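You operate a simulated robot arm through the tools that you are given. There is no shell and no other tool. Be economical: measure what you need, move in short steps, check, and stop when the job is done.

The job below is to be done with a simulated two-armed robot. You get a single attempt, and the scene is never put back.

TASK
Swap the drawer in Unit 9, then try the new one's catch.
Fine: old drawer on the free end; new one clicked home, pulled open and clicked home again until the lamp lights.
Where things are to end (x, y in the base frame): type forty drawer within 80 mm of [730, 690].

It is judged by the outcome, as a careful person would: the job done as asked, and still so three seconds after it is handed in. It fails if anything else is knocked over, pushed out of place, dropped, spilled or broken.

THE ROBOT
Two 7-joint arms with two-finger grippers on one trunk, on a base that drives. Base frame: it is fixed to the floor where the robot stands at the start and does not move with it; the origin is under the middle of the robot, x ahead of it, y to its left, z up. Readings come in mm, rad, newtons and seconds.
The left shoulder is at the start at [166, 216, 984], the right one opposite. With the tool pointing down near the work surface each hand reaches from about 100 to 900 mm from the robot's upright axis, wherever it stands, measured 20 degrees to its own side. Places, roughly: drawer lamp [500, 0, 800]. Payload 3.18 kg a hand.
The TCP of each hand is the grasp point between the finger pads, 30 mm short of the fingertips. In the tool frame z runs along the fingers and y along their closing line. The gripper opens to 144 mm. The gripper's body begins 103 mm behind the TCP.
Orientation is that of the tool frame in the base frame, as [roll, pitch, yaw] about the fixed x, y, z axes, in that order (R = Rz(yaw) Ry(pitch) Rx(roll)). With the fingers straight down and closing along the base's y, the tool's x points along the base's -x, its y along +y and its z along -z.

THE INTERFACE
- The arms move only by the tool arm_command. It takes "left_increments", "right_increments" or both (then of equal length, played together; a hand with none holds still); each is a list of rows, each an object of numbers (a shift or turn left out is 0, a gripper value left out holds the last): "tx", "ty", "tz": the shift along the tool's x, y, z in m; "rx", "ry", "rz": the turn, a rotation vector about the tool's x, y, z in rad; "fingers": the opening, from 0 (shut) to 1 (fully open). In form: [{"tx": .., "ty": .., "tz": .., "rx": .., "ry": .., "rz": .., "fingers": ..}, ...]. A call has 1 to 12 rows; each row shifts and turns the commanded pose from where the row before left it, along the tool's axes as they then stand. Each row takes 0.2 s and may step no farther than 50 mm and 0.15 rad from the row before; otherwise, or with a gripper value out of range, the whole call is refused. A pose out of reach is approached as far as the arm can. The call stops where the force on the tool passes 90 N (or 10 N more than at its start, if that is more) or the arm is blocked; 0.2 s more then pass. The fingers move at their own pace and stop on an object; they squeeze with about 40 N. The grip force told is the motor's: it shows also when the fingers shut on nothing. Time passes only in rows, and 0.2 s behind the last, so rows that do not move let the fingers close. The reply holds the time, the measured pose of the TCP, the force on the tool along the base axes, the opening and the grip force, in the units named above and with some noise, with the torque about the TCP (base axes, N m) and any sound that the robot's microphone picked up, and new pictures: "views" is both (left out), scene, wrist or none (wrist: the cameras of the hands that moved).
- Cameras (640 x 400 px; columns grow to the right, rows downward): "scene" is now at [309.9, 34.6, 1203.5]; the picture's right is [0.50, -0.87, 0.00], its down [-0.13, -0.08, -0.99] and it looks along [0.86, 0.49, -0.15] (base axes); focal length 214 px, centre (320, 200). "left" rides on the left gripper at [76, -16, -143] in its tool frame; the picture's right is [0.21, 0.98, 0.00], its down [-0.84, 0.18, -0.51] and it looks along [-0.50, 0.11, 0.86] (tool axes); focal length 218 px, centre (320, 200). "right" rides on the right gripper at [76, 16, -143] in its tool frame; the picture's right is [-0.21, 0.98, 0.00], its down [-0.84, -0.18, -0.51] and it looks along [-0.50, -0.11, 0.86] (tool axes); focal length 218 px, centre (320, 200). There is no depth. A picture from a camera that has moved, and an enlarged one, comes with that camera's place and axes in the base frame and with its lens. The place of the scene camera against the robot may be out by one fixed shift of up to 18 mm in any direction.
- slide_trunk(by): slides the trunk up (or, below 0, down) by that many mm; the arms and the scene camera ride with it, the base frame stays. It gives what a move gives, with no picture.
- drive_base(legs): drives the robot by 1 to 6 legs, each [ahead, left, turn to the left] in mm, mm and rad, along the robot's own axes; the way and the turn of a leg run together, so that a leg with both is an arc; at most 1500 mm and 3.142 rad a leg. The arms and the cameras ride along, it lands a little off, and it stops where it bumps. It gives what a move gives, and a new picture of the scene camera.
- head_to(pan, tilt): turns the head with the scene camera to pan (to the left, within 1.396 rad either way) and tilt (down, from -0.506 to 1.204), counted from straight ahead of the robot. It gives what a move gives, and a new picture of the scene camera.
- close_up(camera, box): a new picture of the part [left, top, right, bottom] of that camera's present view, enlarged. No time passes.
- close_job(): hands the job in; it is judged then, once.

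Go step by step. Nothing tells you exact positions but the pictures and the camera data: compare them with the known pose of the tool, close in by small moves and look again before you grip or let go. The budget is 120 turns and 260 pictures, counting those below and the enlarged ones. Unless the task says otherwise, let go and move clear before handing in, and close with one line.

The tools are called after "Request:" as name(argument=value, ...) on one line, values as JSON. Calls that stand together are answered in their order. arm_command: Moves the arms, as the interface text tells. Its arguments: {"type":"object","properties":{"left_increments":{"type":"array"},"right_increments":{"type":"array"},"views":{"type":"string","enum":["both","scene","wrist","none"]}},"required":[]} The other tools are called the same way: slide_trunk (by) slides the trunk up or down; drive_base (legs) drives the base; head_to (pan, tilt) turns the head that bears the scene camera; close_up (camera, box) takes an enlarged picture of a part of a camera's view; close_job () hands the job in.

At the start:

```text
time: 0.0
left_eef_pos: [422.0, 540.3, 1153.5]
left_ee_rot: [-3.141, 0.001, 3.141]
left_force: [-0.7, -0.2, -0.1]
left_wrist_torque: [-0.01, -0.01, 0.0]
left_grip_width: 143.9
left_gripper_force: 0.1
right_eef_pos: [419.7, 33.8, 1147.9]
right_ee_rot: [-3.139, 0.005, 3.126]
right_force: [30.8, 52.4, -16.2]
right_wrist_torque: [-8.54, 3.21, -5.89]
right_grip_width: 143.8
right_gripper_force: 0.0
trunk travel left (down, up): [-75.0, 294.0]
robot x, y, heading: [-3.3, -3.3, 0.001]
head pan, tilt: [0.579, 0.613]
```

scene: 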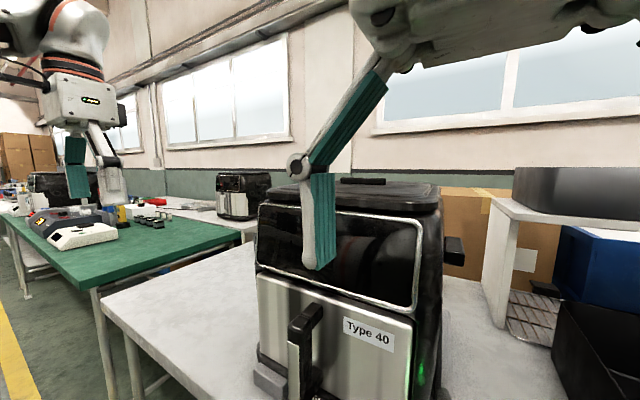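
right: 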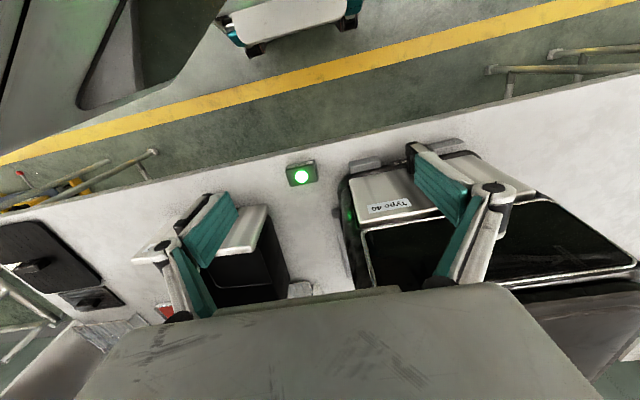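
left: 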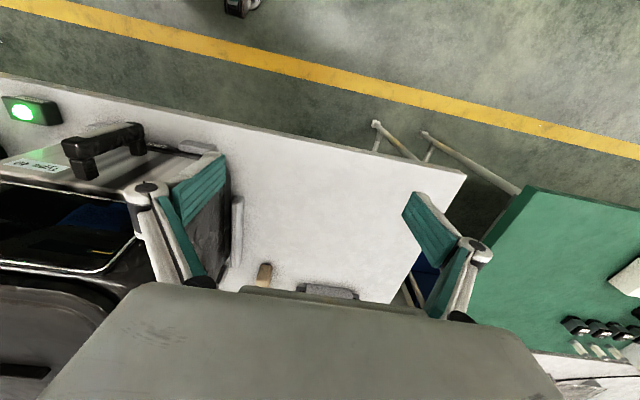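

The right hand hangs beside the unit and reads a standing force, and I see the Type 40 drawer in the unit, the lamp and a loose drawer to the right. I look around with the head before moving anything.

Request:
head_to(pan=0.0, tilt=0.9)

Request:
head_to(pan=-0.6, tilt=0.7)

Request:
head_to(pan=0.9, tilt=0.8)

```text
time: 1.0
left_eef_pos: [422.9, 540.0, 1152.1]
left_ee_rot: [3.142, 0.0, 3.141]
left_force: [-0.6, -0.3, 0.2]
left_wrist_torque: [0.0, 0.03, 0.0]
left_grip_width: 144.3
left_gripper_force: 0.1
right_eef_pos: [425.4, 32.9, 1148.8]
right_ee_rot: [3.137, 0.0, 3.117]
right_force: [75.1, -32.1, 2.2]
right_wrist_torque: [5.03, 12.03, 2.18]
right_grip_width: 144.2
right_gripper_force: 0.3
trunk travel left (down, up): [-75.0, 294.0]
robot x, y, heading: [-1.0, 0.5, -0.002]
head pan, tilt: [0.0, 0.901]
camera scene: at [321.6, -1.7, 1205.1], right [0.11, -0.99, 0.0], down [-0.14, -0.02, -0.99], along [0.98, 0.11, -0.14], focal length 214 px, centre (320, 200)
```

scene: 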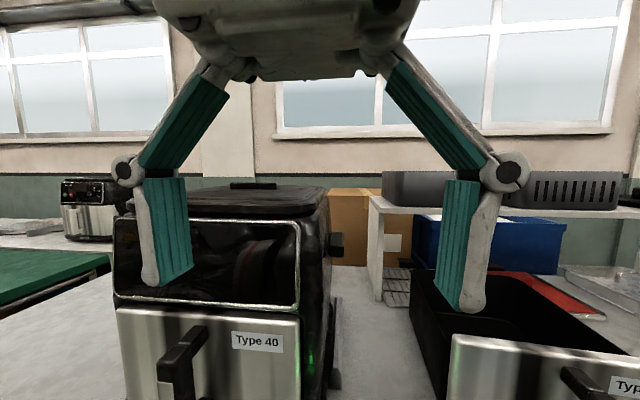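

```text
time: 2.0
left_eef_pos: [423.3, 538.4, 1152.6]
left_ee_rot: [-3.142, 0.0, -3.141]
left_force: [0.2, -0.1, 0.6]
left_wrist_torque: [-0.01, -0.03, 0.0]
left_grip_width: 144.1
left_gripper_force: 0.0
right_eef_pos: [423.5, 32.4, 1151.7]
right_ee_rot: [3.133, -0.001, 3.119]
right_force: [71.0, -47.5, 13.4]
right_wrist_torque: [7.9, 12.69, 4.04]
right_grip_width: 144.1
right_gripper_force: 0.1
trunk travel left (down, up): [-75.0, 294.0]
robot x, y, heading: [-1.3, 0.0, 0.005]
head pan, tilt: [-0.6, 0.7]
camera scene: at [319.9, -23.1, 1213.3], right [-0.12, -0.99, 0.0], down [-0.05, 0.01, -1.0], along [0.99, -0.12, -0.05], focal length 214 px, centre (320, 200)
```

scene: 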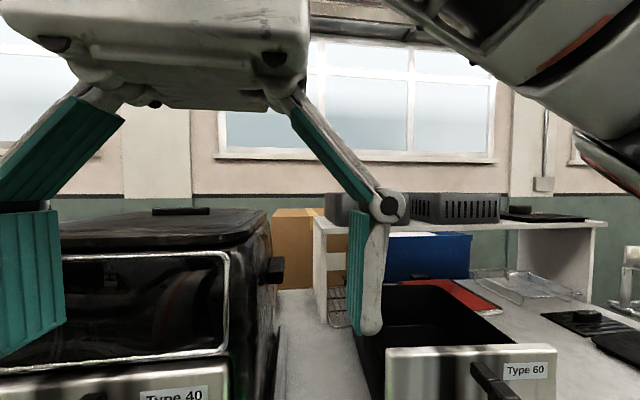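

```text
time: 3.6
left_eef_pos: [421.7, 540.6, 1153.2]
left_ee_rot: [-3.141, 0.0, -3.141]
left_force: [0.6, -1.1, -0.4]
left_wrist_torque: [0.0, 0.0, -0.04]
left_grip_width: 143.8
left_gripper_force: 0.1
right_eef_pos: [420.5, 33.6, 1146.1]
right_ee_rot: [-3.13, 0.006, 3.108]
right_force: [18.4, 76.6, -2.7]
right_wrist_torque: [-12.0, 2.75, -8.23]
right_grip_width: 144.0
right_gripper_force: 0.0
trunk travel left (down, up): [-75.0, 294.0]
robot x, y, heading: [0.6, -0.7, -0.003]
head pan, tilt: [0.901, 0.799]
camera scene: at [294.0, 54.5, 1205.1], right [0.72, -0.7, 0.0], down [-0.1, -0.1, -0.99], along [0.69, 0.71, -0.14], focal length 214 px, centre (320, 200)
```

scene: 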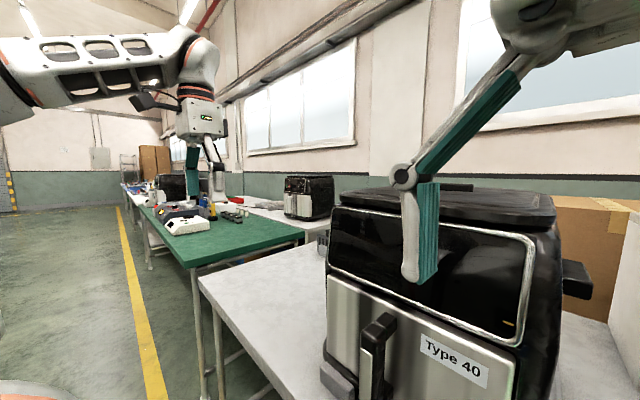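

The head is leaning against the right hand (so its tilt is off and the hand feels the load). I tilt the head up a little and move the right hand off to the right, staying at height.

Request:
head_to(pan=0.6, tilt=0.0)

Request:
arm_command(right_increments=[{"ty": -0.03}, {"ty": -0.04}, {"ty": -0.04}, {"ty": -0.04}, {"ty": -0.04}, {"ty": -0.04}, {"ty": -0.04}, {"ty": -0.04}, {"ty": -0.03}], views="wrist")

Request:
head_to(pan=0.0, tilt=0.8)

```text
time: 4.7
left_eef_pos: [423.4, 538.2, 1152.9]
left_ee_rot: [3.141, 0.0, 3.142]
left_force: [0.9, 0.2, -0.8]
left_wrist_torque: [0.01, -0.03, 0.0]
left_grip_width: 143.9
left_gripper_force: 0.1
right_eef_pos: [420.5, 34.7, 1148.1]
right_ee_rot: [-3.139, 0.004, 3.127]
right_force: [0.4, -0.6, 0.4]
right_wrist_torque: [-0.01, 0.01, 0.02]
right_grip_width: 143.7
right_gripper_force: 0.1
trunk travel left (down, up): [-75.0, 294.0]
robot x, y, heading: [1.4, 0.5, 0.004]
head pan, tilt: [0.6, 0.0]
camera scene: at [304.2, 38.9, 1217.5], right [0.57, -0.82, 0.0], down [0.0, 0.0, -1.0], along [0.82, 0.57, 0.0], focal length 214 px, centre (320, 200)
```

scene: 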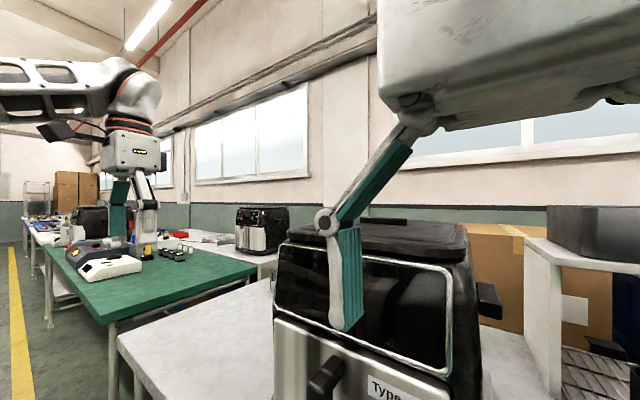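

```text
time: 6.7
left_eef_pos: [422.0, 539.7, 1152.4]
left_ee_rot: [-3.14, 0.002, -3.141]
left_force: [-0.6, 0.2, -1.0]
left_wrist_torque: [-0.03, 0.0, 0.0]
left_grip_width: 144.2
left_gripper_force: 0.1
right_eef_pos: [412.1, -264.0, 1102.7]
right_ee_rot: [-3.138, 0.006, 3.124]
right_force: [-0.5, 0.5, 0.1]
right_wrist_torque: [0.01, -0.04, 0.01]
right_grip_width: 144.0
right_gripper_force: 0.0
right hand out of reach, approached as far as the arm can: row 6, 7, 8, 9
trunk travel left (down, up): [-75.0, 294.0]
robot x, y, heading: [3.4, -0.8, 0.001]
head pan, tilt: [0.6, 0.0]
camera right: at [335.9, -246.1, 1244.9], right [0.23, 0.97, 0.0], down [0.84, -0.19, 0.51], along [0.5, -0.12, -0.86], focal length 218 px, centre (320, 200)
```

right: 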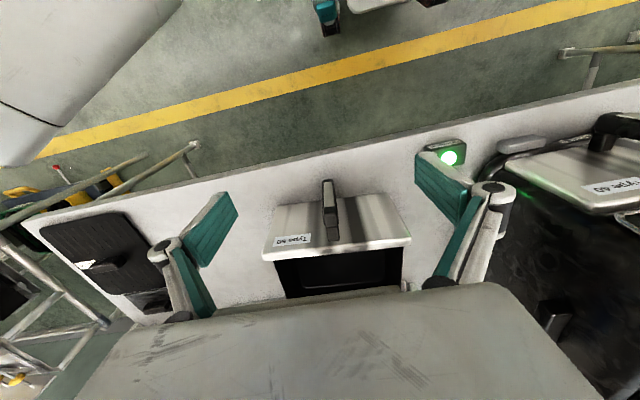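

```text
time: 7.8
left_eef_pos: [421.9, 539.1, 1153.5]
left_ee_rot: [3.141, 0.0, 3.141]
left_force: [0.0, 0.4, 0.5]
left_wrist_torque: [0.03, 0.01, 0.02]
left_grip_width: 144.0
left_gripper_force: 0.1
right_eef_pos: [412.8, -264.5, 1102.1]
right_ee_rot: [-3.139, 0.005, 3.121]
right_force: [-0.7, 0.6, -0.5]
right_wrist_torque: [-0.02, -0.02, -0.03]
right_grip_width: 144.1
right_gripper_force: 0.0
trunk travel left (down, up): [-75.0, 294.0]
robot x, y, heading: [1.6, -0.9, 0.001]
head pan, tilt: [0.0, 0.799]
camera scene: at [310.2, -11.9, 1145.7], right [0.0, -1.0, 0.0], down [-0.72, 0.0, -0.7], along [0.7, 0.0, -0.72], focal length 214 px, centre (320, 200)
```

scene: 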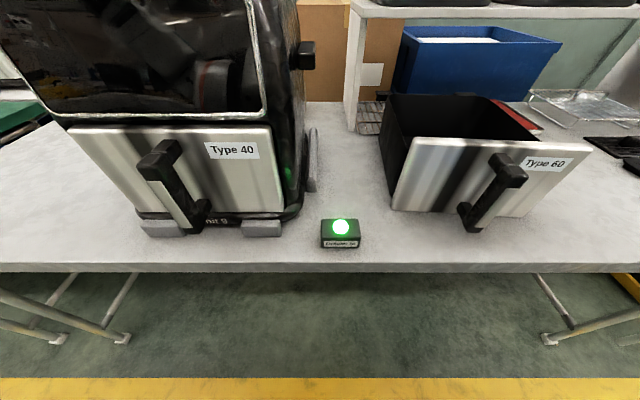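

The whole station is visible now: Type 40 in the unit, the lamp at about [527, -47, 857], the Type 60 drawer on the table to the right. I take close-ups of the handles and the unit, and look at the free end.

Request:
close_up(camera="scene", box=[40, 90, 360, 290])

Request:
close_up(camera="scene", box=[340, 70, 640, 260])

Request:
head_to(pan=0.9, tilt=0.7)

```text
2.00 times, centred on (200, 190) of scene
camera zoom: at [310.2, -11.9, 1145.7], right [0.0, -1.0, 0.0], down [-0.72, 0.0, -0.7], along [0.7, 0.0, -0.72], focal length 429 px, centre (560, 220)
```

zoom: 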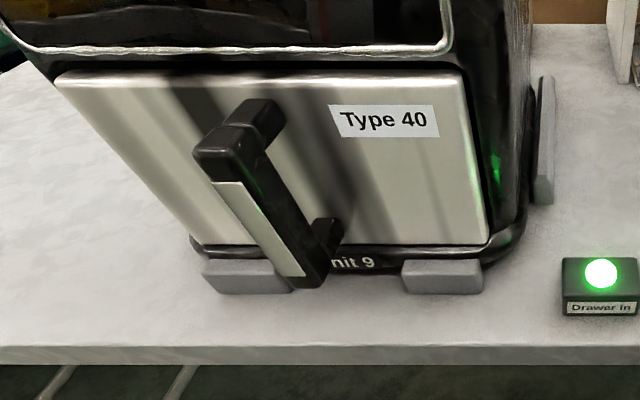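

```text
2.11 times, centred on (490, 165) of scene
camera zoom: at [310.2, -11.9, 1145.7], right [0.0, -1.0, 0.0], down [-0.72, 0.0, -0.7], along [0.7, 0.0, -0.72], focal length 452 px, centre (-38, 274)
```

zoom: 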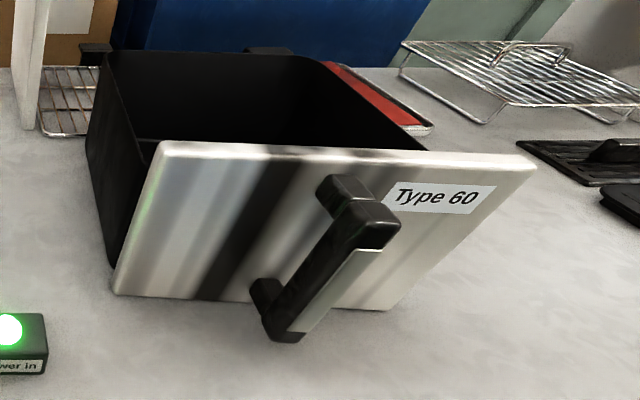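

```text
time: 9.1
left_eef_pos: [422.7, 539.0, 1153.8]
left_ee_rot: [-3.141, -0.001, -3.14]
left_force: [-0.4, 0.1, 0.3]
left_wrist_torque: [0.0, 0.0, -0.01]
left_grip_width: 144.1
left_gripper_force: 0.3
right_eef_pos: [412.8, -263.0, 1102.2]
right_ee_rot: [-3.139, 0.006, 3.122]
right_force: [-0.3, -0.2, 0.2]
right_wrist_torque: [0.0, 0.04, -0.02]
right_grip_width: 143.9
right_gripper_force: 0.0
trunk travel left (down, up): [-75.0, 294.0]
robot x, y, heading: [0.9, -1.7, -0.003]
head pan, tilt: [0.901, 0.7]
camera scene: at [282.3, 54.6, 1153.8], right [0.78, -0.62, 0.0], down [-0.4, -0.5, -0.76], along [0.48, 0.6, -0.64], focal length 214 px, centre (320, 200)
```

scene: 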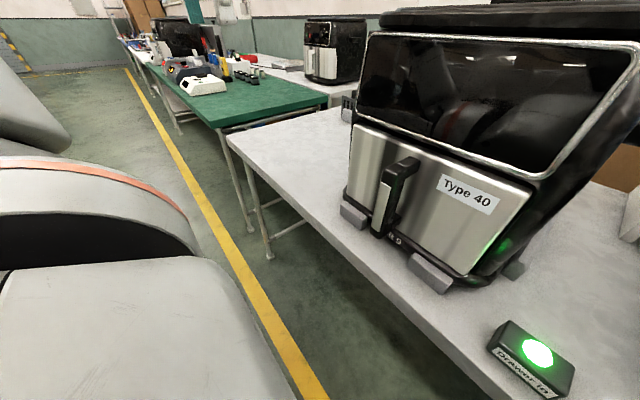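

The unit's drawer face is at about x 565, y 52–306, z 853–1015, with a vertical D-handle bar near [515, 190, 850–990]. The Type 60 drawer sits on the table at about x 575–810, y -160 to -420. I'll back off and centre the robot on the unit, so both hands have room to work.

Request:
drive_base(legs=[[-170, 0, 0], [0, 180, 0]])

Request:
head_to(pan=0.0, tilt=0.55)

```text
time: 12.3
left_eef_pos: [252.9, 716.7, 1154.0]
left_ee_rot: [-3.141, 0.001, 3.141]
left_force: [-0.3, 0.2, 0.7]
left_wrist_torque: [-0.01, 0.0, 0.02]
left_grip_width: 144.0
left_gripper_force: 0.1
right_eef_pos: [242.5, -88.1, 1101.5]
right_ee_rot: [-3.138, 0.005, 3.123]
right_force: [-0.5, 0.9, -1.0]
right_wrist_torque: [-0.03, 0.01, 0.03]
right_grip_width: 143.9
right_gripper_force: 0.1
trunk travel left (down, up): [-75.0, 294.0]
robot x, y, heading: [-168.1, 174.9, 0.0]
head pan, tilt: [0.901, 0.7]
camera scene: at [112.3, 232.1, 1153.8], right [0.78, -0.62, 0.0], down [-0.4, -0.5, -0.76], along [0.48, 0.6, -0.64], focal length 214 px, centre (320, 200)
```

scene: 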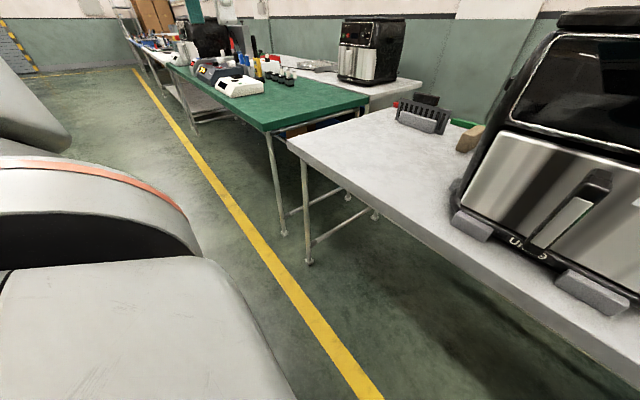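

```text
time: 13.5
left_eef_pos: [253.4, 716.0, 1153.1]
left_ee_rot: [3.141, 0.0, -3.141]
left_force: [-0.1, -0.1, 0.1]
left_wrist_torque: [0.0, 0.0, 0.01]
left_grip_width: 144.1
left_gripper_force: 0.0
right_eef_pos: [242.1, -87.4, 1102.1]
right_ee_rot: [-3.138, 0.005, 3.122]
right_force: [0.0, -0.7, -0.3]
right_wrist_torque: [-0.01, 0.04, 0.0]
right_grip_width: 143.7
right_gripper_force: 0.2
trunk travel left (down, up): [-75.0, 294.0]
robot x, y, heading: [-170.3, 179.1, -0.002]
head pan, tilt: [0.0, 0.55]
camera scene: at [149.3, 165.3, 1167.0], right [0.0, -1.0, 0.0], down [-0.52, 0.0, -0.85], along [0.85, 0.0, -0.52], focal length 214 px, centre (320, 200)
```

scene: 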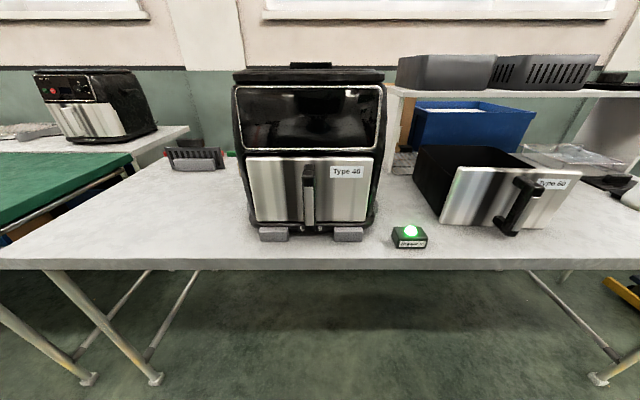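

The robot is now centred on the unit, with the handle at y≈189. I bring the left hand forward and down, tilt it to about 35° below horizontal, then line it up in front of the handle.

Request:
arm_command(left_increments=[{"tx": -0.03, "tz": 0.04}, {"tx": -0.03, "tz": 0.04}, {"tx": -0.03, "tz": 0.04}, {"tx": -0.03, "tz": 0.04}, {"tx": -0.03, "tz": 0.04}, {"ry": -0.137}, {"ry": -0.137}, {"ry": -0.137}, {"ry": -0.137}, {"ry": -0.137}, {"ry": -0.137}, {"ry": -0.137}], views="none")

Request:
arm_command(left_increments=[{"ty": -0.045}, {"ty": -0.045}, {"ty": -0.045}, {"ty": -0.045}, {"ty": -0.045}, {"ty": -0.045}, {"ty": -0.045}, {"ty": -0.045}, {"ty": -0.045}, {"ty": -0.045}, {"ty": -0.045}, {"ty": -0.032}], views="both")

```text
time: 16.1
left_eef_pos: [402.6, 716.8, 952.7]
left_ee_rot: [-3.141, 0.962, 3.141]
left_force: [0.8, 0.3, -0.4]
left_wrist_torque: [-0.03, -0.01, -0.02]
left_grip_width: 143.8
left_gripper_force: 0.1
right_eef_pos: [242.0, -87.5, 1103.2]
right_ee_rot: [-3.139, 0.005, 3.122]
right_force: [0.4, 0.4, -0.9]
right_wrist_torque: [-0.03, 0.03, 0.0]
right_grip_width: 143.9
right_gripper_force: 0.0
trunk travel left (down, up): [-75.0, 294.0]
robot x, y, heading: [-168.9, 175.4, -0.004]
head pan, tilt: [0.0, 0.55]
```

```text
time: 18.7
left_eef_pos: [443.5, 305.7, 972.3]
left_ee_rot: [-3.139, 0.96, -3.14]
left_force: [-0.5, -0.1, -0.5]
left_wrist_torque: [-0.02, 0.01, -0.03]
left_grip_width: 144.0
left_gripper_force: 0.1
left hand out of reach, approached as far as the arm can: row 1, 2, 3, 4, 5, 6, 11, 12
right_eef_pos: [241.0, -86.8, 1103.5]
right_ee_rot: [-3.138, 0.008, 3.123]
right_force: [-0.2, 0.4, 0.2]
right_wrist_torque: [-0.02, 0.01, -0.01]
right_grip_width: 144.3
right_gripper_force: 0.0
trunk travel left (down, up): [-75.0, 294.0]
robot x, y, heading: [-172.1, 175.4, -0.002]
head pan, tilt: [0.0, 0.55]
camera scene: at [148.7, 165.2, 1167.4], right [0.0, -1.0, 0.0], down [-0.52, 0.0, -0.85], along [0.85, 0.0, -0.52], focal length 214 px, centre (320, 200)
camera left: at [282.3, 290.2, 991.8], right [-0.12, 0.98, -0.17], down [0.07, 0.18, 0.98], along [0.99, 0.11, -0.09], focal length 218 px, centre (320, 200)
```

scene: 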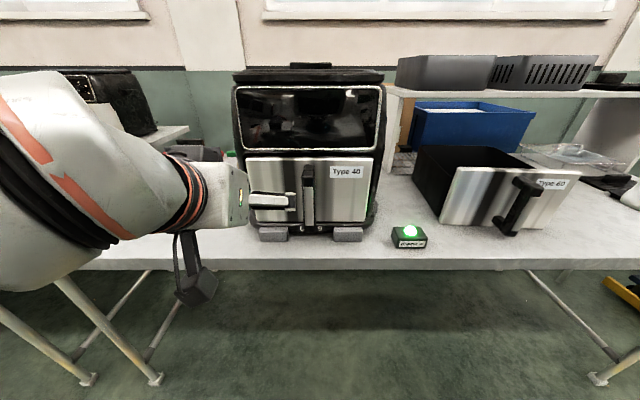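
left: 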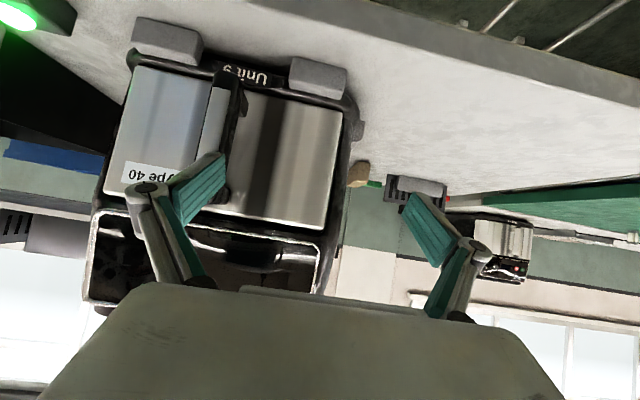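

The left arm can't reach across that far here. I shift the base to the right so the handle lies on the left arm's own side.

Request:
drive_base(legs=[[0, -150, 0]])

Request:
arm_command(left_increments=[{"tx": 0}], views="wrist")

```text
time: 20.7
left_eef_pos: [444.8, 154.3, 972.5]
left_ee_rot: [3.141, 0.962, 3.139]
left_force: [0.2, -0.4, 0.9]
left_wrist_torque: [0.01, 0.0, 0.01]
left_grip_width: 143.9
left_gripper_force: 0.1
right_eef_pos: [240.5, -240.0, 1102.3]
right_ee_rot: [-3.139, 0.007, 3.119]
right_force: [0.0, -0.3, 0.2]
right_wrist_torque: [0.03, 0.0, -0.02]
right_grip_width: 143.9
right_gripper_force: 0.0
trunk travel left (down, up): [-75.0, 294.0]
robot x, y, heading: [-172.3, 29.0, 0.001]
head pan, tilt: [0.0, 0.55]
camera scene: at [149.0, 13.3, 1167.0], right [0.0, -1.0, 0.0], down [-0.52, 0.0, -0.85], along [0.85, 0.0, -0.52], focal length 214 px, centre (320, 200)
```

scene: 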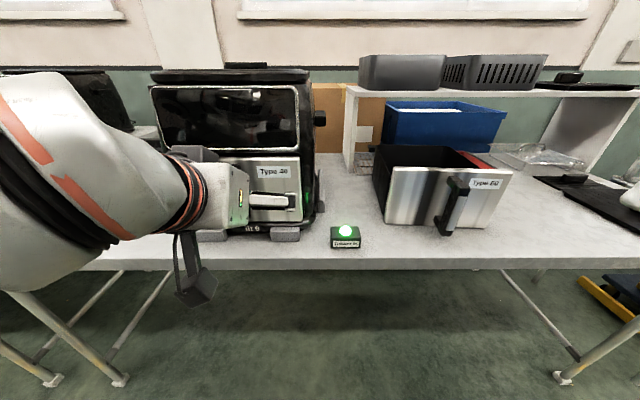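

```text
time: 21.1
left_eef_pos: [444.4, 153.5, 971.8]
left_ee_rot: [-3.141, 0.959, 3.139]
left_force: [0.2, 0.8, 0.4]
left_wrist_torque: [-0.03, 0.0, 0.02]
left_grip_width: 144.1
left_gripper_force: 0.1
right_eef_pos: [240.3, -239.8, 1102.0]
right_ee_rot: [-3.139, 0.005, 3.119]
right_force: [0.6, -0.5, 1.7]
right_wrist_torque: [0.0, -0.01, -0.04]
right_grip_width: 143.9
right_gripper_force: 0.0
trunk travel left (down, up): [-75.0, 294.0]
robot x, y, heading: [-172.9, 26.1, -0.007]
head pan, tilt: [0.0, 0.55]
camera left: at [282.7, 138.3, 991.0], right [-0.12, 0.98, -0.17], down [0.07, 0.18, 0.98], along [0.99, 0.1, -0.09], focal length 218 px, centre (320, 200)
```

left: 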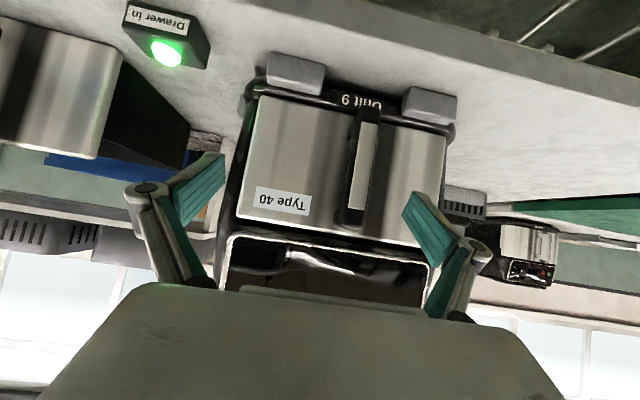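

The handle bar triangulates to about y≈198, z≈917, front at x≈515. I centre the open fingers on it and lower a bit.

Request:
arm_command(left_increments=[{"ty": 0.022, "tz": 0.014, "tx": 0.02}, {"ty": 0.022, "tz": 0.014, "tx": 0.02}, {"tx": 0}], views="wrist")

```text
time: 21.9
left_eef_pos: [443.4, 199.3, 921.8]
left_ee_rot: [3.14, 0.96, 3.138]
left_force: [-0.2, 0.1, -0.4]
left_wrist_torque: [0.0, 0.02, 0.04]
left_grip_width: 144.0
left_gripper_force: 0.1
right_eef_pos: [240.2, -240.0, 1101.8]
right_ee_rot: [-3.138, 0.006, 3.118]
right_force: [0.6, 0.1, 1.3]
right_wrist_torque: [-0.01, -0.02, 0.01]
right_grip_width: 144.1
right_gripper_force: 0.0
trunk travel left (down, up): [-75.0, 294.0]
robot x, y, heading: [-169.7, 29.1, -0.005]
head pan, tilt: [0.0, 0.55]
camera left: at [281.6, 183.5, 941.5], right [-0.12, 0.98, -0.17], down [0.07, 0.18, 0.98], along [0.99, 0.1, -0.09], focal length 218 px, centre (320, 200)
```

left: 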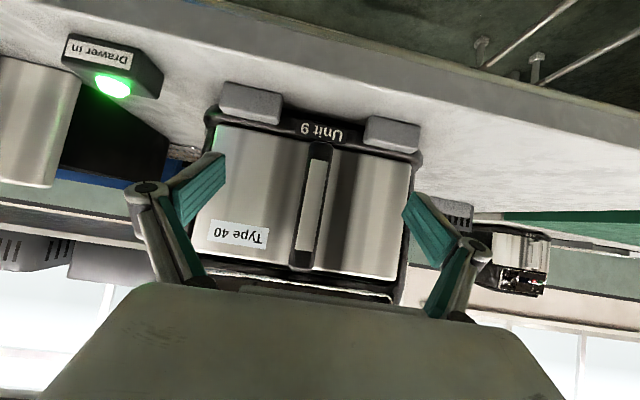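

The bar sits midway between the fingers. I move straight in and close on it.

Request:
arm_command(left_increments=[{"tz": 0.0215, "tx": -0.015}, {"tz": 0.0215, "tx": -0.015}, {"tz": 0.0215, "tx": -0.015}, {"fingers": 0}, {"fingers": 0}, {"fingers": 0}, {"fingers": 0}], views="both")

```text
time: 23.5
left_eef_pos: [522.2, 196.3, 922.7]
left_ee_rot: [3.141, 0.959, 3.137]
left_force: [2.0, -0.2, 1.7]
left_wrist_torque: [0.01, 0.11, 0.01]
left_grip_width: 24.6
left_gripper_force: 40.0
right_eef_pos: [240.2, -238.9, 1102.6]
right_ee_rot: [-3.137, 0.004, 3.12]
right_force: [1.1, 0.5, 0.4]
right_wrist_torque: [0.01, -0.01, 0.0]
right_grip_width: 143.9
right_gripper_force: 0.0
trunk travel left (down, up): [-75.0, 294.0]
robot x, y, heading: [-168.9, 25.3, -0.005]
head pan, tilt: [0.0, 0.55]
camera scene: at [148.9, 13.6, 1167.1], right [0.0, -1.0, 0.0], down [-0.52, 0.0, -0.85], along [0.85, 0.0, -0.52], focal length 214 px, centre (320, 200)
camera left: at [361.3, 180.7, 943.1], right [-0.12, 0.98, -0.17], down [0.07, 0.18, 0.98], along [0.99, 0.1, -0.09], focal length 218 px, centre (320, 200)
```

scene: 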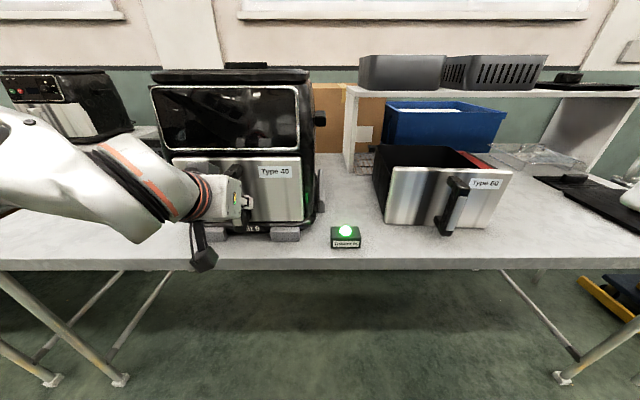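
left: 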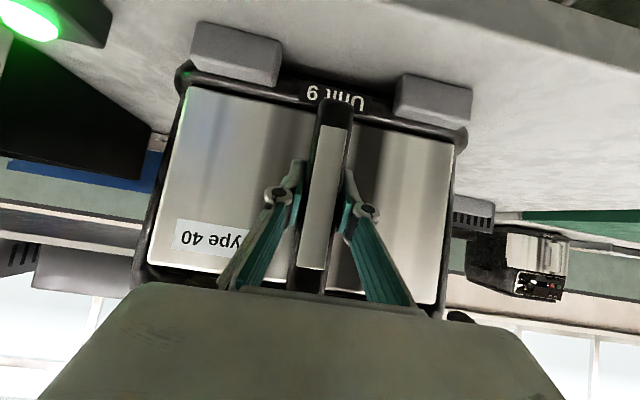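

The bar is gripped (24.6 mm wide). I pull straight back in small steps to see how the catch releases.

Request:
arm_command(left_increments=[{"tz": -0.0082, "tx": 0.0057}, {"tz": -0.0082, "tx": 0.0057}, {"tz": -0.0082, "tx": 0.0057}, {"tz": -0.0082, "tx": 0.0057}], views="scene")

```text
time: 24.5
left_eef_pos: [483.0, 199.5, 923.7]
left_ee_rot: [-3.14, 0.959, 3.139]
left_force: [1.0, 0.4, 3.1]
left_wrist_torque: [0.06, -0.07, 0.0]
left_grip_width: 24.7
left_gripper_force: 40.3
right_eef_pos: [240.0, -239.4, 1102.9]
right_ee_rot: [-3.136, 0.005, 3.119]
right_force: [-0.2, -0.1, 0.8]
right_wrist_torque: [0.01, 0.0, -0.01]
right_grip_width: 144.0
right_gripper_force: 0.1
trunk travel left (down, up): [-75.0, 294.0]
robot x, y, heading: [-170.2, 30.8, -0.001]
head pan, tilt: [0.0, 0.55]
camera scene: at [148.7, 13.6, 1167.1], right [0.0, -1.0, 0.0], down [-0.52, 0.0, -0.85], along [0.85, 0.0, -0.52], focal length 214 px, centre (320, 200)
```

scene: 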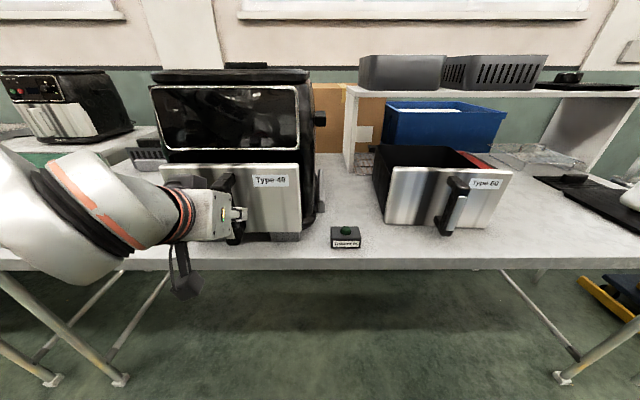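

The drawer opened easily and the lamp went off. I pull it out another 80 mm.

Request:
arm_command(left_increments=[{"tz": -0.0082, "tx": 0.0057}, {"tz": -0.0082, "tx": 0.0057}, {"tz": -0.0082, "tx": 0.0057}, {"tz": -0.0082, "tx": 0.0057}, {"tz": -0.0082, "tx": 0.0057}, {"tz": -0.0082, "tx": 0.0057}, {"tz": -0.0082, "tx": 0.0057}, {"tz": -0.0082, "tx": 0.0057}], views="both")

```text
time: 26.3
left_eef_pos: [428.2, 185.2, 930.4]
left_ee_rot: [3.141, 0.952, 3.139]
left_force: [-0.2, 6.4, -8.8]
left_wrist_torque: [0.57, 1.29, 1.08]
left_grip_width: 25.0
left_gripper_force: 40.2
left hand out of reach, approached as far as the arm can: row 5, 6, 7, 8
right_eef_pos: [241.4, -238.2, 1102.5]
right_ee_rot: [-3.138, 0.005, 3.119]
right_force: [0.0, 0.5, -0.5]
right_wrist_torque: [0.0, 0.0, 0.02]
right_grip_width: 144.1
right_gripper_force: 0.1
trunk travel left (down, up): [-75.0, 294.0]
robot x, y, heading: [-175.3, 27.1, -0.005]
head pan, tilt: [0.0, 0.55]
camera scene: at [149.8, 14.3, 1166.6], right [0.0, -1.0, 0.0], down [-0.52, 0.0, -0.85], along [0.85, 0.0, -0.52], focal length 214 px, centre (320, 200)
camera left: at [267.5, 169.2, 951.7], right [-0.12, 0.98, -0.17], down [0.08, 0.18, 0.98], along [0.99, 0.11, -0.1], focal length 218 px, centre (320, 200)
```

scene: 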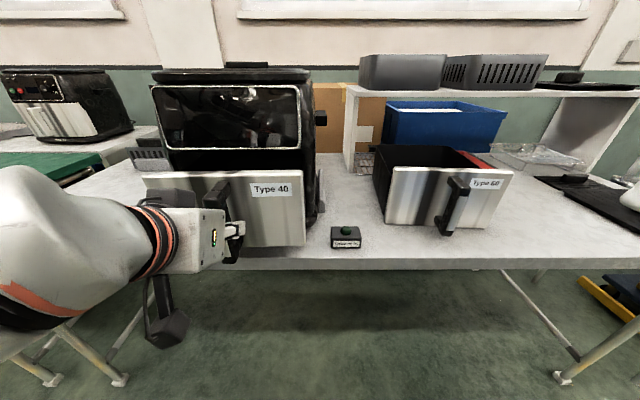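
left: 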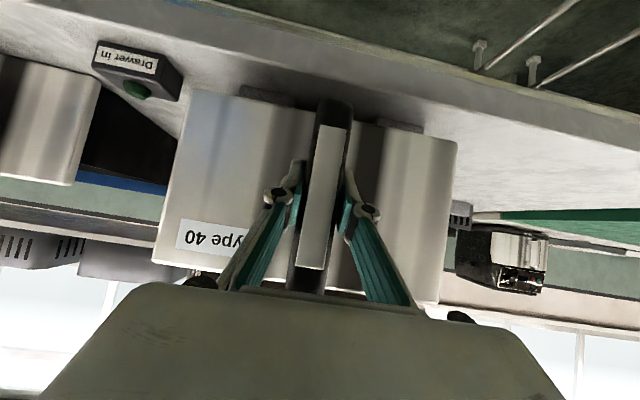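

The drawer is about 95 mm out and the left arm is at its near limit. I'll open the hand, back the base off, and check that the drawer stays supported in the unit.

Request:
arm_command(left_increments=[{"fingers": 0.3}, {"fingers": 0.5}, {"fingers": 0.6}], views="scene")

Request:
drive_base(legs=[[-110, 0, 0]])

```text
time: 27.1
left_eef_pos: [428.8, 184.4, 933.8]
left_ee_rot: [-3.141, 0.959, 3.137]
left_force: [-0.7, 0.4, 0.5]
left_wrist_torque: [0.01, 0.0, 0.01]
left_grip_width: 86.3
left_gripper_force: 0.1
right_eef_pos: [241.3, -239.0, 1102.2]
right_ee_rot: [-3.138, 0.004, 3.118]
right_force: [-0.2, 0.8, -0.1]
right_wrist_torque: [0.0, 0.02, 0.03]
right_grip_width: 144.1
right_gripper_force: 0.0
trunk travel left (down, up): [-75.0, 294.0]
robot x, y, heading: [-170.0, 28.2, -0.003]
head pan, tilt: [0.0, 0.55]
camera scene: at [148.9, 13.7, 1167.0], right [0.0, -1.0, 0.0], down [-0.52, 0.0, -0.85], along [0.85, 0.0, -0.52], focal length 214 px, centre (320, 200)
```

scene: 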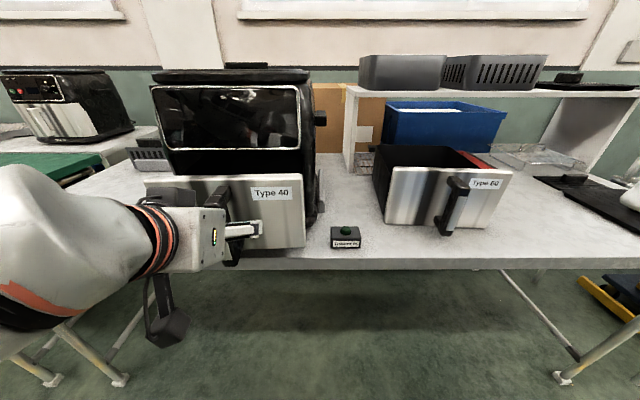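

```text
time: 28.2
left_eef_pos: [320.6, 186.8, 931.8]
left_ee_rot: [3.141, 0.957, 3.141]
left_force: [-0.9, -0.4, 0.4]
left_wrist_torque: [-0.03, -0.02, 0.03]
left_grip_width: 86.3
left_gripper_force: 0.0
right_eef_pos: [135.1, -238.1, 1101.7]
right_ee_rot: [-3.137, 0.007, 3.123]
right_force: [-0.7, -0.2, 0.1]
right_wrist_torque: [0.04, -0.06, 0.01]
right_grip_width: 144.2
right_gripper_force: 0.0
trunk travel left (down, up): [-75.0, 294.0]
robot x, y, heading: [-276.2, 25.6, 0.002]
head pan, tilt: [0.0, 0.55]
camera scene: at [42.1, 14.9, 1167.0], right [0.0, -1.0, 0.0], down [-0.52, 0.0, -0.85], along [0.85, 0.0, -0.52], focal length 214 px, centre (320, 200)
```

scene: 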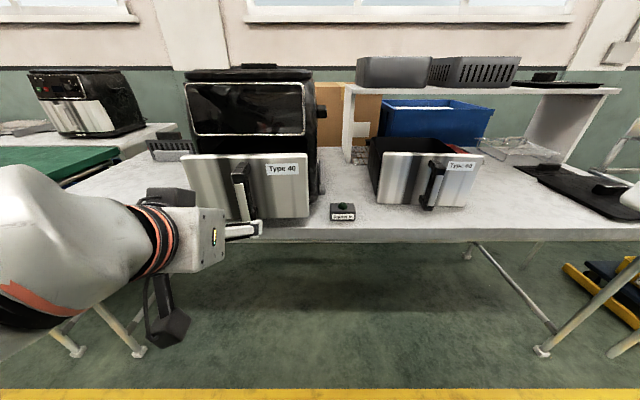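

The drawer stays put, held by the unit. I turn the left hand back to pointing down, raise it, and centre the base on the unit.

Request:
arm_command(left_increments=[{"ry": 0.137, "ty": 0.015}, {"ry": 0.137, "ty": 0.015}, {"ry": 0.137, "ty": 0.015}, {"ry": 0.137, "ty": 0.015}, {"ry": 0.137, "ty": 0.015}, {"ry": 0.137, "ty": 0.015}, {"ry": 0.137, "ty": 0.015}, {"tz": -0.05, "fingers": 0.45}, {"tz": -0.05}, {"tz": -0.05}, {"tz": -0.05}], right_increments=[{"tx": -0.015}, {"tx": -0.015}, {"tx": -0.015}, {"tx": -0.015}, {"tx": -0.015}, {"tx": -0.015}, {"tx": -0.015}, {"tx": -0.015, "fingers": 0.45}, {"tx": -0.015}, {"tx": -0.015}, {"tx": -0.015}], views="none")

Request:
drive_base(legs=[[0, 165, 0]])

```text
time: 30.6
left_eef_pos: [321.3, 289.6, 983.7]
left_ee_rot: [-3.141, -0.002, -3.14]
left_force: [0.1, -0.4, -0.1]
left_wrist_torque: [-0.01, 0.04, 0.02]
left_grip_width: 64.8
left_gripper_force: 0.1
left hand out of reach, approached as far as the arm can: row 9, 10, 11
right_eef_pos: [287.7, -212.6, 1066.1]
right_ee_rot: [-3.139, 0.007, 3.121]
right_force: [-0.3, -0.6, -0.2]
right_wrist_torque: [0.02, 0.02, -0.01]
right_grip_width: 64.8
right_gripper_force: 0.1
right hand out of reach, approached as far as the arm can: row 2, 3, 5, 6, 7, 8, 9, 10, 11
trunk travel left (down, up): [-75.0, 294.0]
robot x, y, heading: [-277.8, 27.9, 0.001]
head pan, tilt: [0.0, 0.55]
```

```text
time: 32.7
left_eef_pos: [321.9, 451.8, 983.7]
left_ee_rot: [-3.141, -0.001, 3.141]
left_force: [0.5, 0.3, 0.1]
left_wrist_torque: [0.02, 0.01, -0.03]
left_grip_width: 64.6
left_gripper_force: 0.1
right_eef_pos: [286.4, -50.2, 1066.3]
right_ee_rot: [-3.138, 0.008, 3.118]
right_force: [-0.1, -0.1, 0.7]
right_wrist_torque: [-0.01, 0.01, 0.02]
right_grip_width: 64.9
right_gripper_force: 0.1
trunk travel left (down, up): [-75.0, 294.0]
robot x, y, heading: [-276.5, 189.4, -0.005]
head pan, tilt: [0.0, 0.55]
camera scene: at [42.8, 177.6, 1167.0], right [0.0, -1.0, 0.0], down [-0.52, 0.0, -0.85], along [0.85, 0.0, -0.52], focal length 214 px, centre (320, 200)
```

scene: 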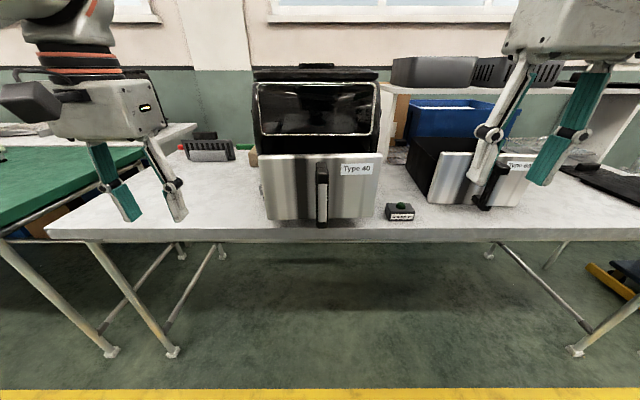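

The arms' reach at this height is limited, so I raise the trunk 180 mm to work comfortably from above the drawer walls, and tilt the head for a view into the drawer.

Request:
slide_trunk(by=180)

Request:
head_to(pan=0.0, tilt=0.75)

```text
time: 34.7
left_eef_pos: [323.0, 451.8, 1162.2]
left_ee_rot: [-3.141, -0.001, 3.141]
left_force: [-0.3, 0.1, -0.4]
left_wrist_torque: [0.0, 0.02, 0.02]
left_grip_width: 65.0
left_gripper_force: 0.1
right_eef_pos: [144.6, -50.5, 1410.7]
right_ee_rot: [3.134, 0.406, 3.115]
right_force: [0.2, 0.3, -1.2]
right_wrist_torque: [-0.03, -0.01, 0.01]
right_grip_width: 64.8
right_gripper_force: 0.1
trunk travel left (down, up): [-255.0, 114.0]
robot x, y, heading: [-275.0, 186.6, 0.001]
head pan, tilt: [0.0, 0.55]
```

```text
time: 35.5
left_eef_pos: [321.7, 451.3, 1163.1]
left_ee_rot: [3.141, -0.002, 3.14]
left_force: [-0.9, -0.6, 1.1]
left_wrist_torque: [-0.01, -0.01, -0.03]
left_grip_width: 64.9
left_gripper_force: 0.1
right_eef_pos: [142.4, -48.9, 1412.3]
right_ee_rot: [3.132, 0.411, 3.111]
right_force: [0.4, -0.7, 0.0]
right_wrist_torque: [0.03, 0.0, 0.0]
right_grip_width: 65.1
right_gripper_force: 0.0
trunk travel left (down, up): [-255.0, 114.0]
robot x, y, heading: [-278.8, 191.8, -0.005]
head pan, tilt: [0.0, 0.75]
camera scene: at [-130.6, 177.8, 1355.9], right [0.0, -1.0, 0.0], down [-0.68, 0.0, -0.73], along [0.73, 0.0, -0.68], focal length 214 px, centre (320, 200)
```

scene: 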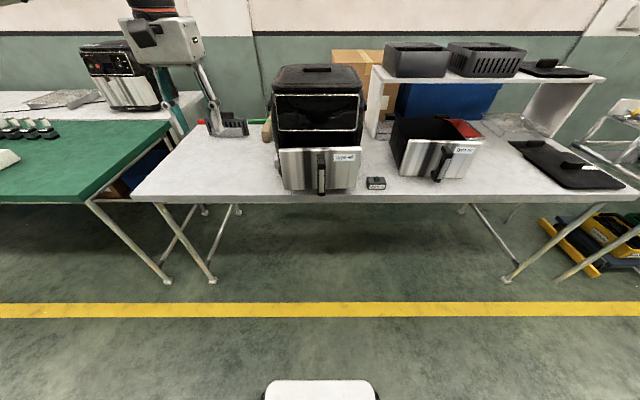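

Raising the trunk also leaned the body back and tipped the right wrist. I'll straighten the right hand first, then drive closer.

Request:
arm_command(right_increments=[{"tz": 0.03, "ry": 0.136}, {"tz": 0.03, "ry": 0.136}, {"tz": 0.03, "ry": 0.136}, {"tz": 0.03}, {"tz": 0.03}, {"tz": 0.03}], views="none")

Request:
drive_base(legs=[[100, 0, 0]])

```text
time: 36.9
left_eef_pos: [323.1, 450.0, 1162.6]
left_ee_rot: [3.14, -0.002, 3.14]
left_force: [0.9, -0.4, -0.7]
left_wrist_torque: [0.03, 0.0, 0.0]
left_grip_width: 65.0
left_gripper_force: 0.0
right_eef_pos: [156.1, -63.5, 1238.9]
right_ee_rot: [-3.137, 0.093, 3.077]
right_force: [0.2, -0.4, 0.4]
right_wrist_torque: [-0.01, 0.01, 0.01]
right_grip_width: 64.5
right_gripper_force: 0.0
right hand out of reach, approached as far as the arm can: row 1, 2
trunk travel left (down, up): [-255.0, 114.0]
robot x, y, heading: [-276.9, 188.7, -0.004]
head pan, tilt: [0.0, 0.75]
```

```text
time: 38.0
left_eef_pos: [421.9, 451.0, 1163.1]
left_ee_rot: [3.141, -0.002, 3.14]
left_force: [1.4, -0.7, 0.5]
left_wrist_torque: [-0.01, 0.02, 0.01]
left_grip_width: 64.8
left_gripper_force: 0.1
right_eef_pos: [255.5, -62.9, 1239.9]
right_ee_rot: [-3.139, 0.093, 3.077]
right_force: [0.5, -0.2, 0.2]
right_wrist_torque: [0.0, 0.02, 0.01]
right_grip_width: 64.9
right_gripper_force: 0.1
trunk travel left (down, up): [-255.0, 114.0]
robot x, y, heading: [-172.0, 192.1, -0.002]
head pan, tilt: [0.0, 0.75]
camera scene: at [-29.2, 177.6, 1355.8], right [0.0, -1.0, 0.0], down [-0.68, 0.0, -0.73], along [0.73, 0.0, -0.68], focal length 214 px, centre (320, 200)
```

scene: 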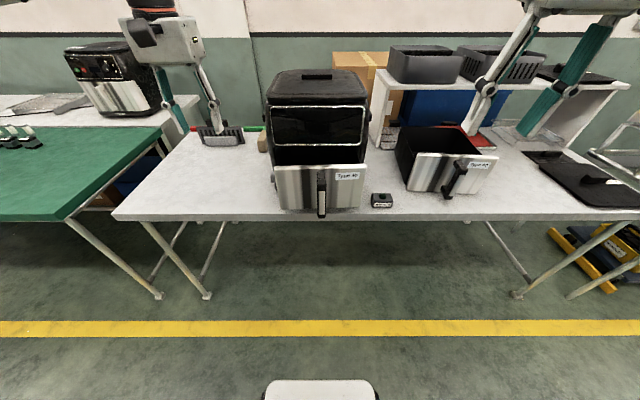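

Request:
drive_base(legs=[[100, 0, 0]])

Request:
arm_command(right_increments=[{"tx": -0.035, "ty": 0.02, "ry": 0.09}, {"tx": -0.035, "ty": 0.02, "rz": -0.062}, {"tx": -0.035, "ty": 0.02, "tz": 0.025}, {"tx": -0.035, "ty": 0.03, "tz": 0.025}, {"ty": 0.02, "tz": 0.025}, {"tx": 0}], left_increments=[{"ty": -0.02}, {"ty": -0.02}, {"ty": -0.02}, {"ty": -0.02}, {"ty": 0.0}, {"tx": 0}], views="both")

```text
time: 39.1
left_eef_pos: [520.2, 451.1, 1164.0]
left_ee_rot: [-3.141, -0.001, 3.141]
left_force: [-0.6, 0.1, 0.4]
left_wrist_torque: [-0.02, 0.03, 0.01]
left_grip_width: 64.6
left_gripper_force: 0.0
right_eef_pos: [353.1, -62.5, 1240.0]
right_ee_rot: [-3.139, 0.092, 3.078]
right_force: [0.8, 0.1, -0.3]
right_wrist_torque: [0.01, 0.03, -0.01]
right_grip_width: 65.0
right_gripper_force: 0.1
trunk travel left (down, up): [-255.0, 114.0]
robot x, y, heading: [-76.2, 193.5, -0.001]
head pan, tilt: [0.0, 0.75]
camera scene: at [68.3, 177.5, 1355.8], right [0.0, -1.0, 0.0], down [-0.68, 0.0, -0.73], along [0.73, 0.0, -0.68], focal length 214 px, centre (320, 200)
```

scene: 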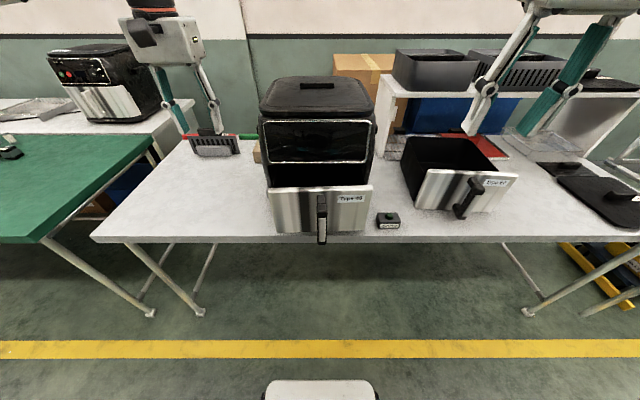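

```text
refused: row 4 steps farther than a row can; nothing moved
```

Request:
arm_command(right_increments=[{"tx": -0.03, "ty": 0.02, "ry": 0.09}, {"tx": -0.03, "ty": 0.02, "rz": -0.062}, {"tx": -0.03, "ty": 0.02, "tz": 0.02}, {"tx": -0.03, "ty": 0.02, "tz": 0.025}, {"ty": 0.02, "tz": 0.025}, {"tx": 0}], left_increments=[{"ty": -0.02}, {"ty": -0.02}, {"ty": -0.02}, {"ty": -0.02}, {"ty": 0.0}, {"tx": 0}], views="both")

```text
time: 40.5
left_eef_pos: [518.6, 441.4, 1162.0]
left_ee_rot: [3.141, 0.0, -3.141]
left_force: [-0.1, 0.4, -0.4]
left_wrist_torque: [0.06, -0.02, -0.01]
left_grip_width: 65.0
left_gripper_force: 0.1
left hand out of reach, approached as far as the arm can: row 1, 2, 3, 4
right_eef_pos: [475.6, 33.9, 1173.9]
right_ee_rot: [-3.137, 0.004, 3.138]
right_force: [0.2, 0.8, 0.8]
right_wrist_torque: [0.01, -0.01, -0.01]
right_grip_width: 64.6
right_gripper_force: 0.0
trunk travel left (down, up): [-255.0, 114.0]
robot x, y, heading: [-77.7, 191.1, 0.003]
head pan, tilt: [0.0, 0.75]
camera scene: at [67.5, 177.3, 1355.9], right [0.0, -1.0, 0.0], down [-0.68, 0.0, -0.73], along [0.73, 0.0, -0.68], focal length 214 px, centre (320, 200)
camera right: at [398.4, 51.7, 1315.8], right [0.21, 0.98, 0.0], down [0.84, -0.18, 0.51], along [0.5, -0.11, -0.86], focal length 218 px, centre (320, 200)
camera left: at [441.7, 425.3, 1305.8], right [-0.21, 0.98, 0.0], down [0.84, 0.18, 0.51], along [0.5, 0.1, -0.86], focal length 218 px, centre (320, 200)
```

scene: 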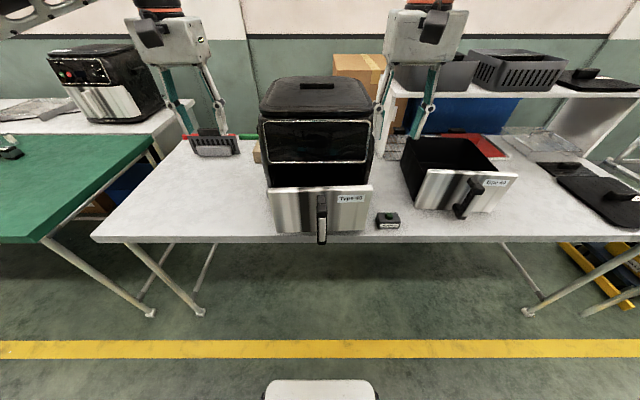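
right: 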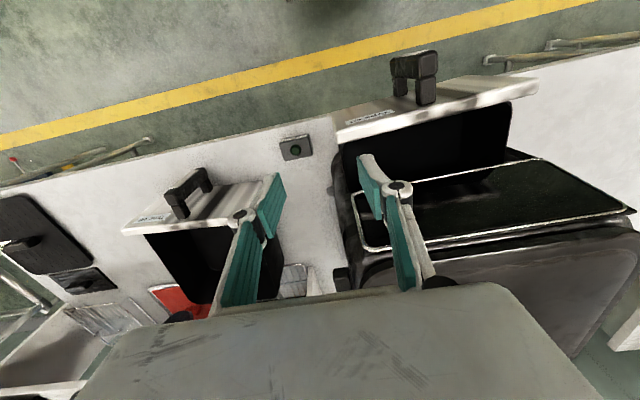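
left: 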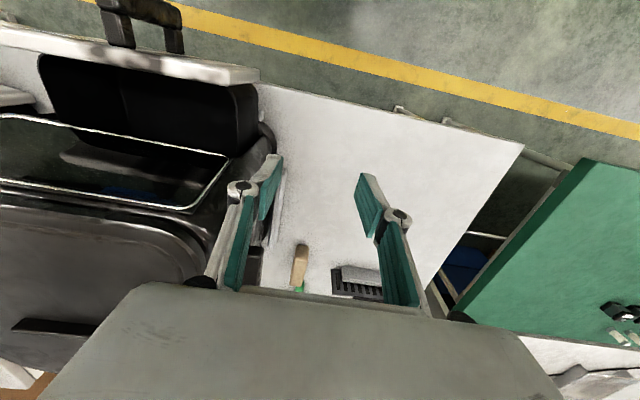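

I now look straight down on the drawer from both sides; I enlarge both wrist views to find the box rims.

Request:
close_up(camera="right", box=[310, 30, 590, 210])

Request:
close_up(camera="left", box=[0, 0, 320, 200])

Request:
close_up(camera="scene", box=[230, 140, 430, 265])

```text
2.22 times, centred on (450, 120) of right
camera zoom: at [398.4, 51.7, 1315.8], right [0.21, 0.98, 0.0], down [0.84, -0.18, 0.51], along [0.5, -0.11, -0.86], focal length 485 px, centre (31, 378)
```

zoom: 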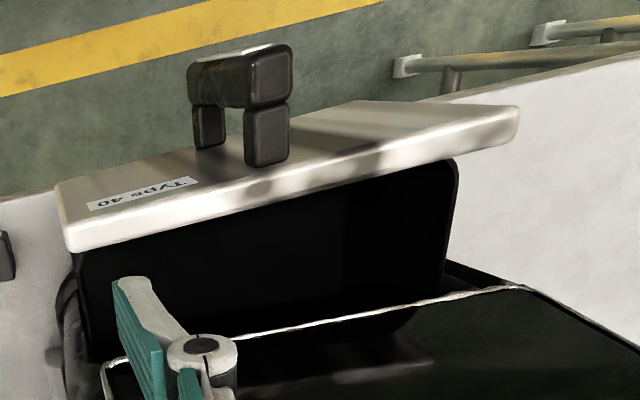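

```text
2.00 times, centred on (160, 100) of left
camera zoom: at [441.7, 425.3, 1305.8], right [-0.21, 0.98, 0.0], down [0.84, 0.18, 0.51], along [0.5, 0.1, -0.86], focal length 436 px, centre (640, 400)
```

zoom: 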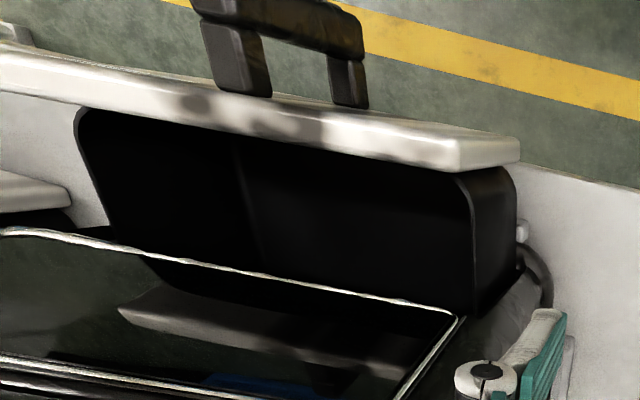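

```text
3.20 times, centred on (330, 202) of scene
camera zoom: at [67.5, 177.3, 1355.9], right [0.0, -1.0, 0.0], down [-0.68, 0.0, -0.73], along [0.73, 0.0, -0.68], focal length 686 px, centre (288, 192)
```

zoom: 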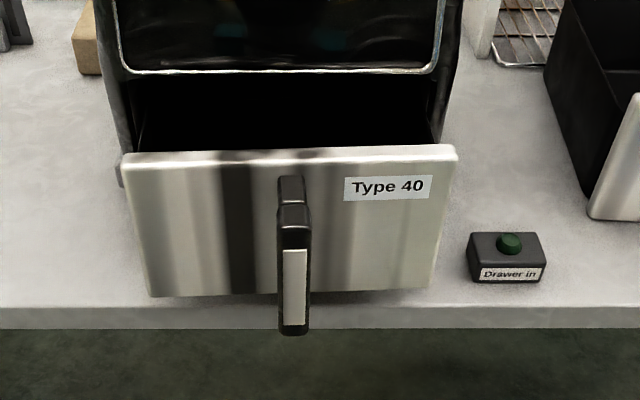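

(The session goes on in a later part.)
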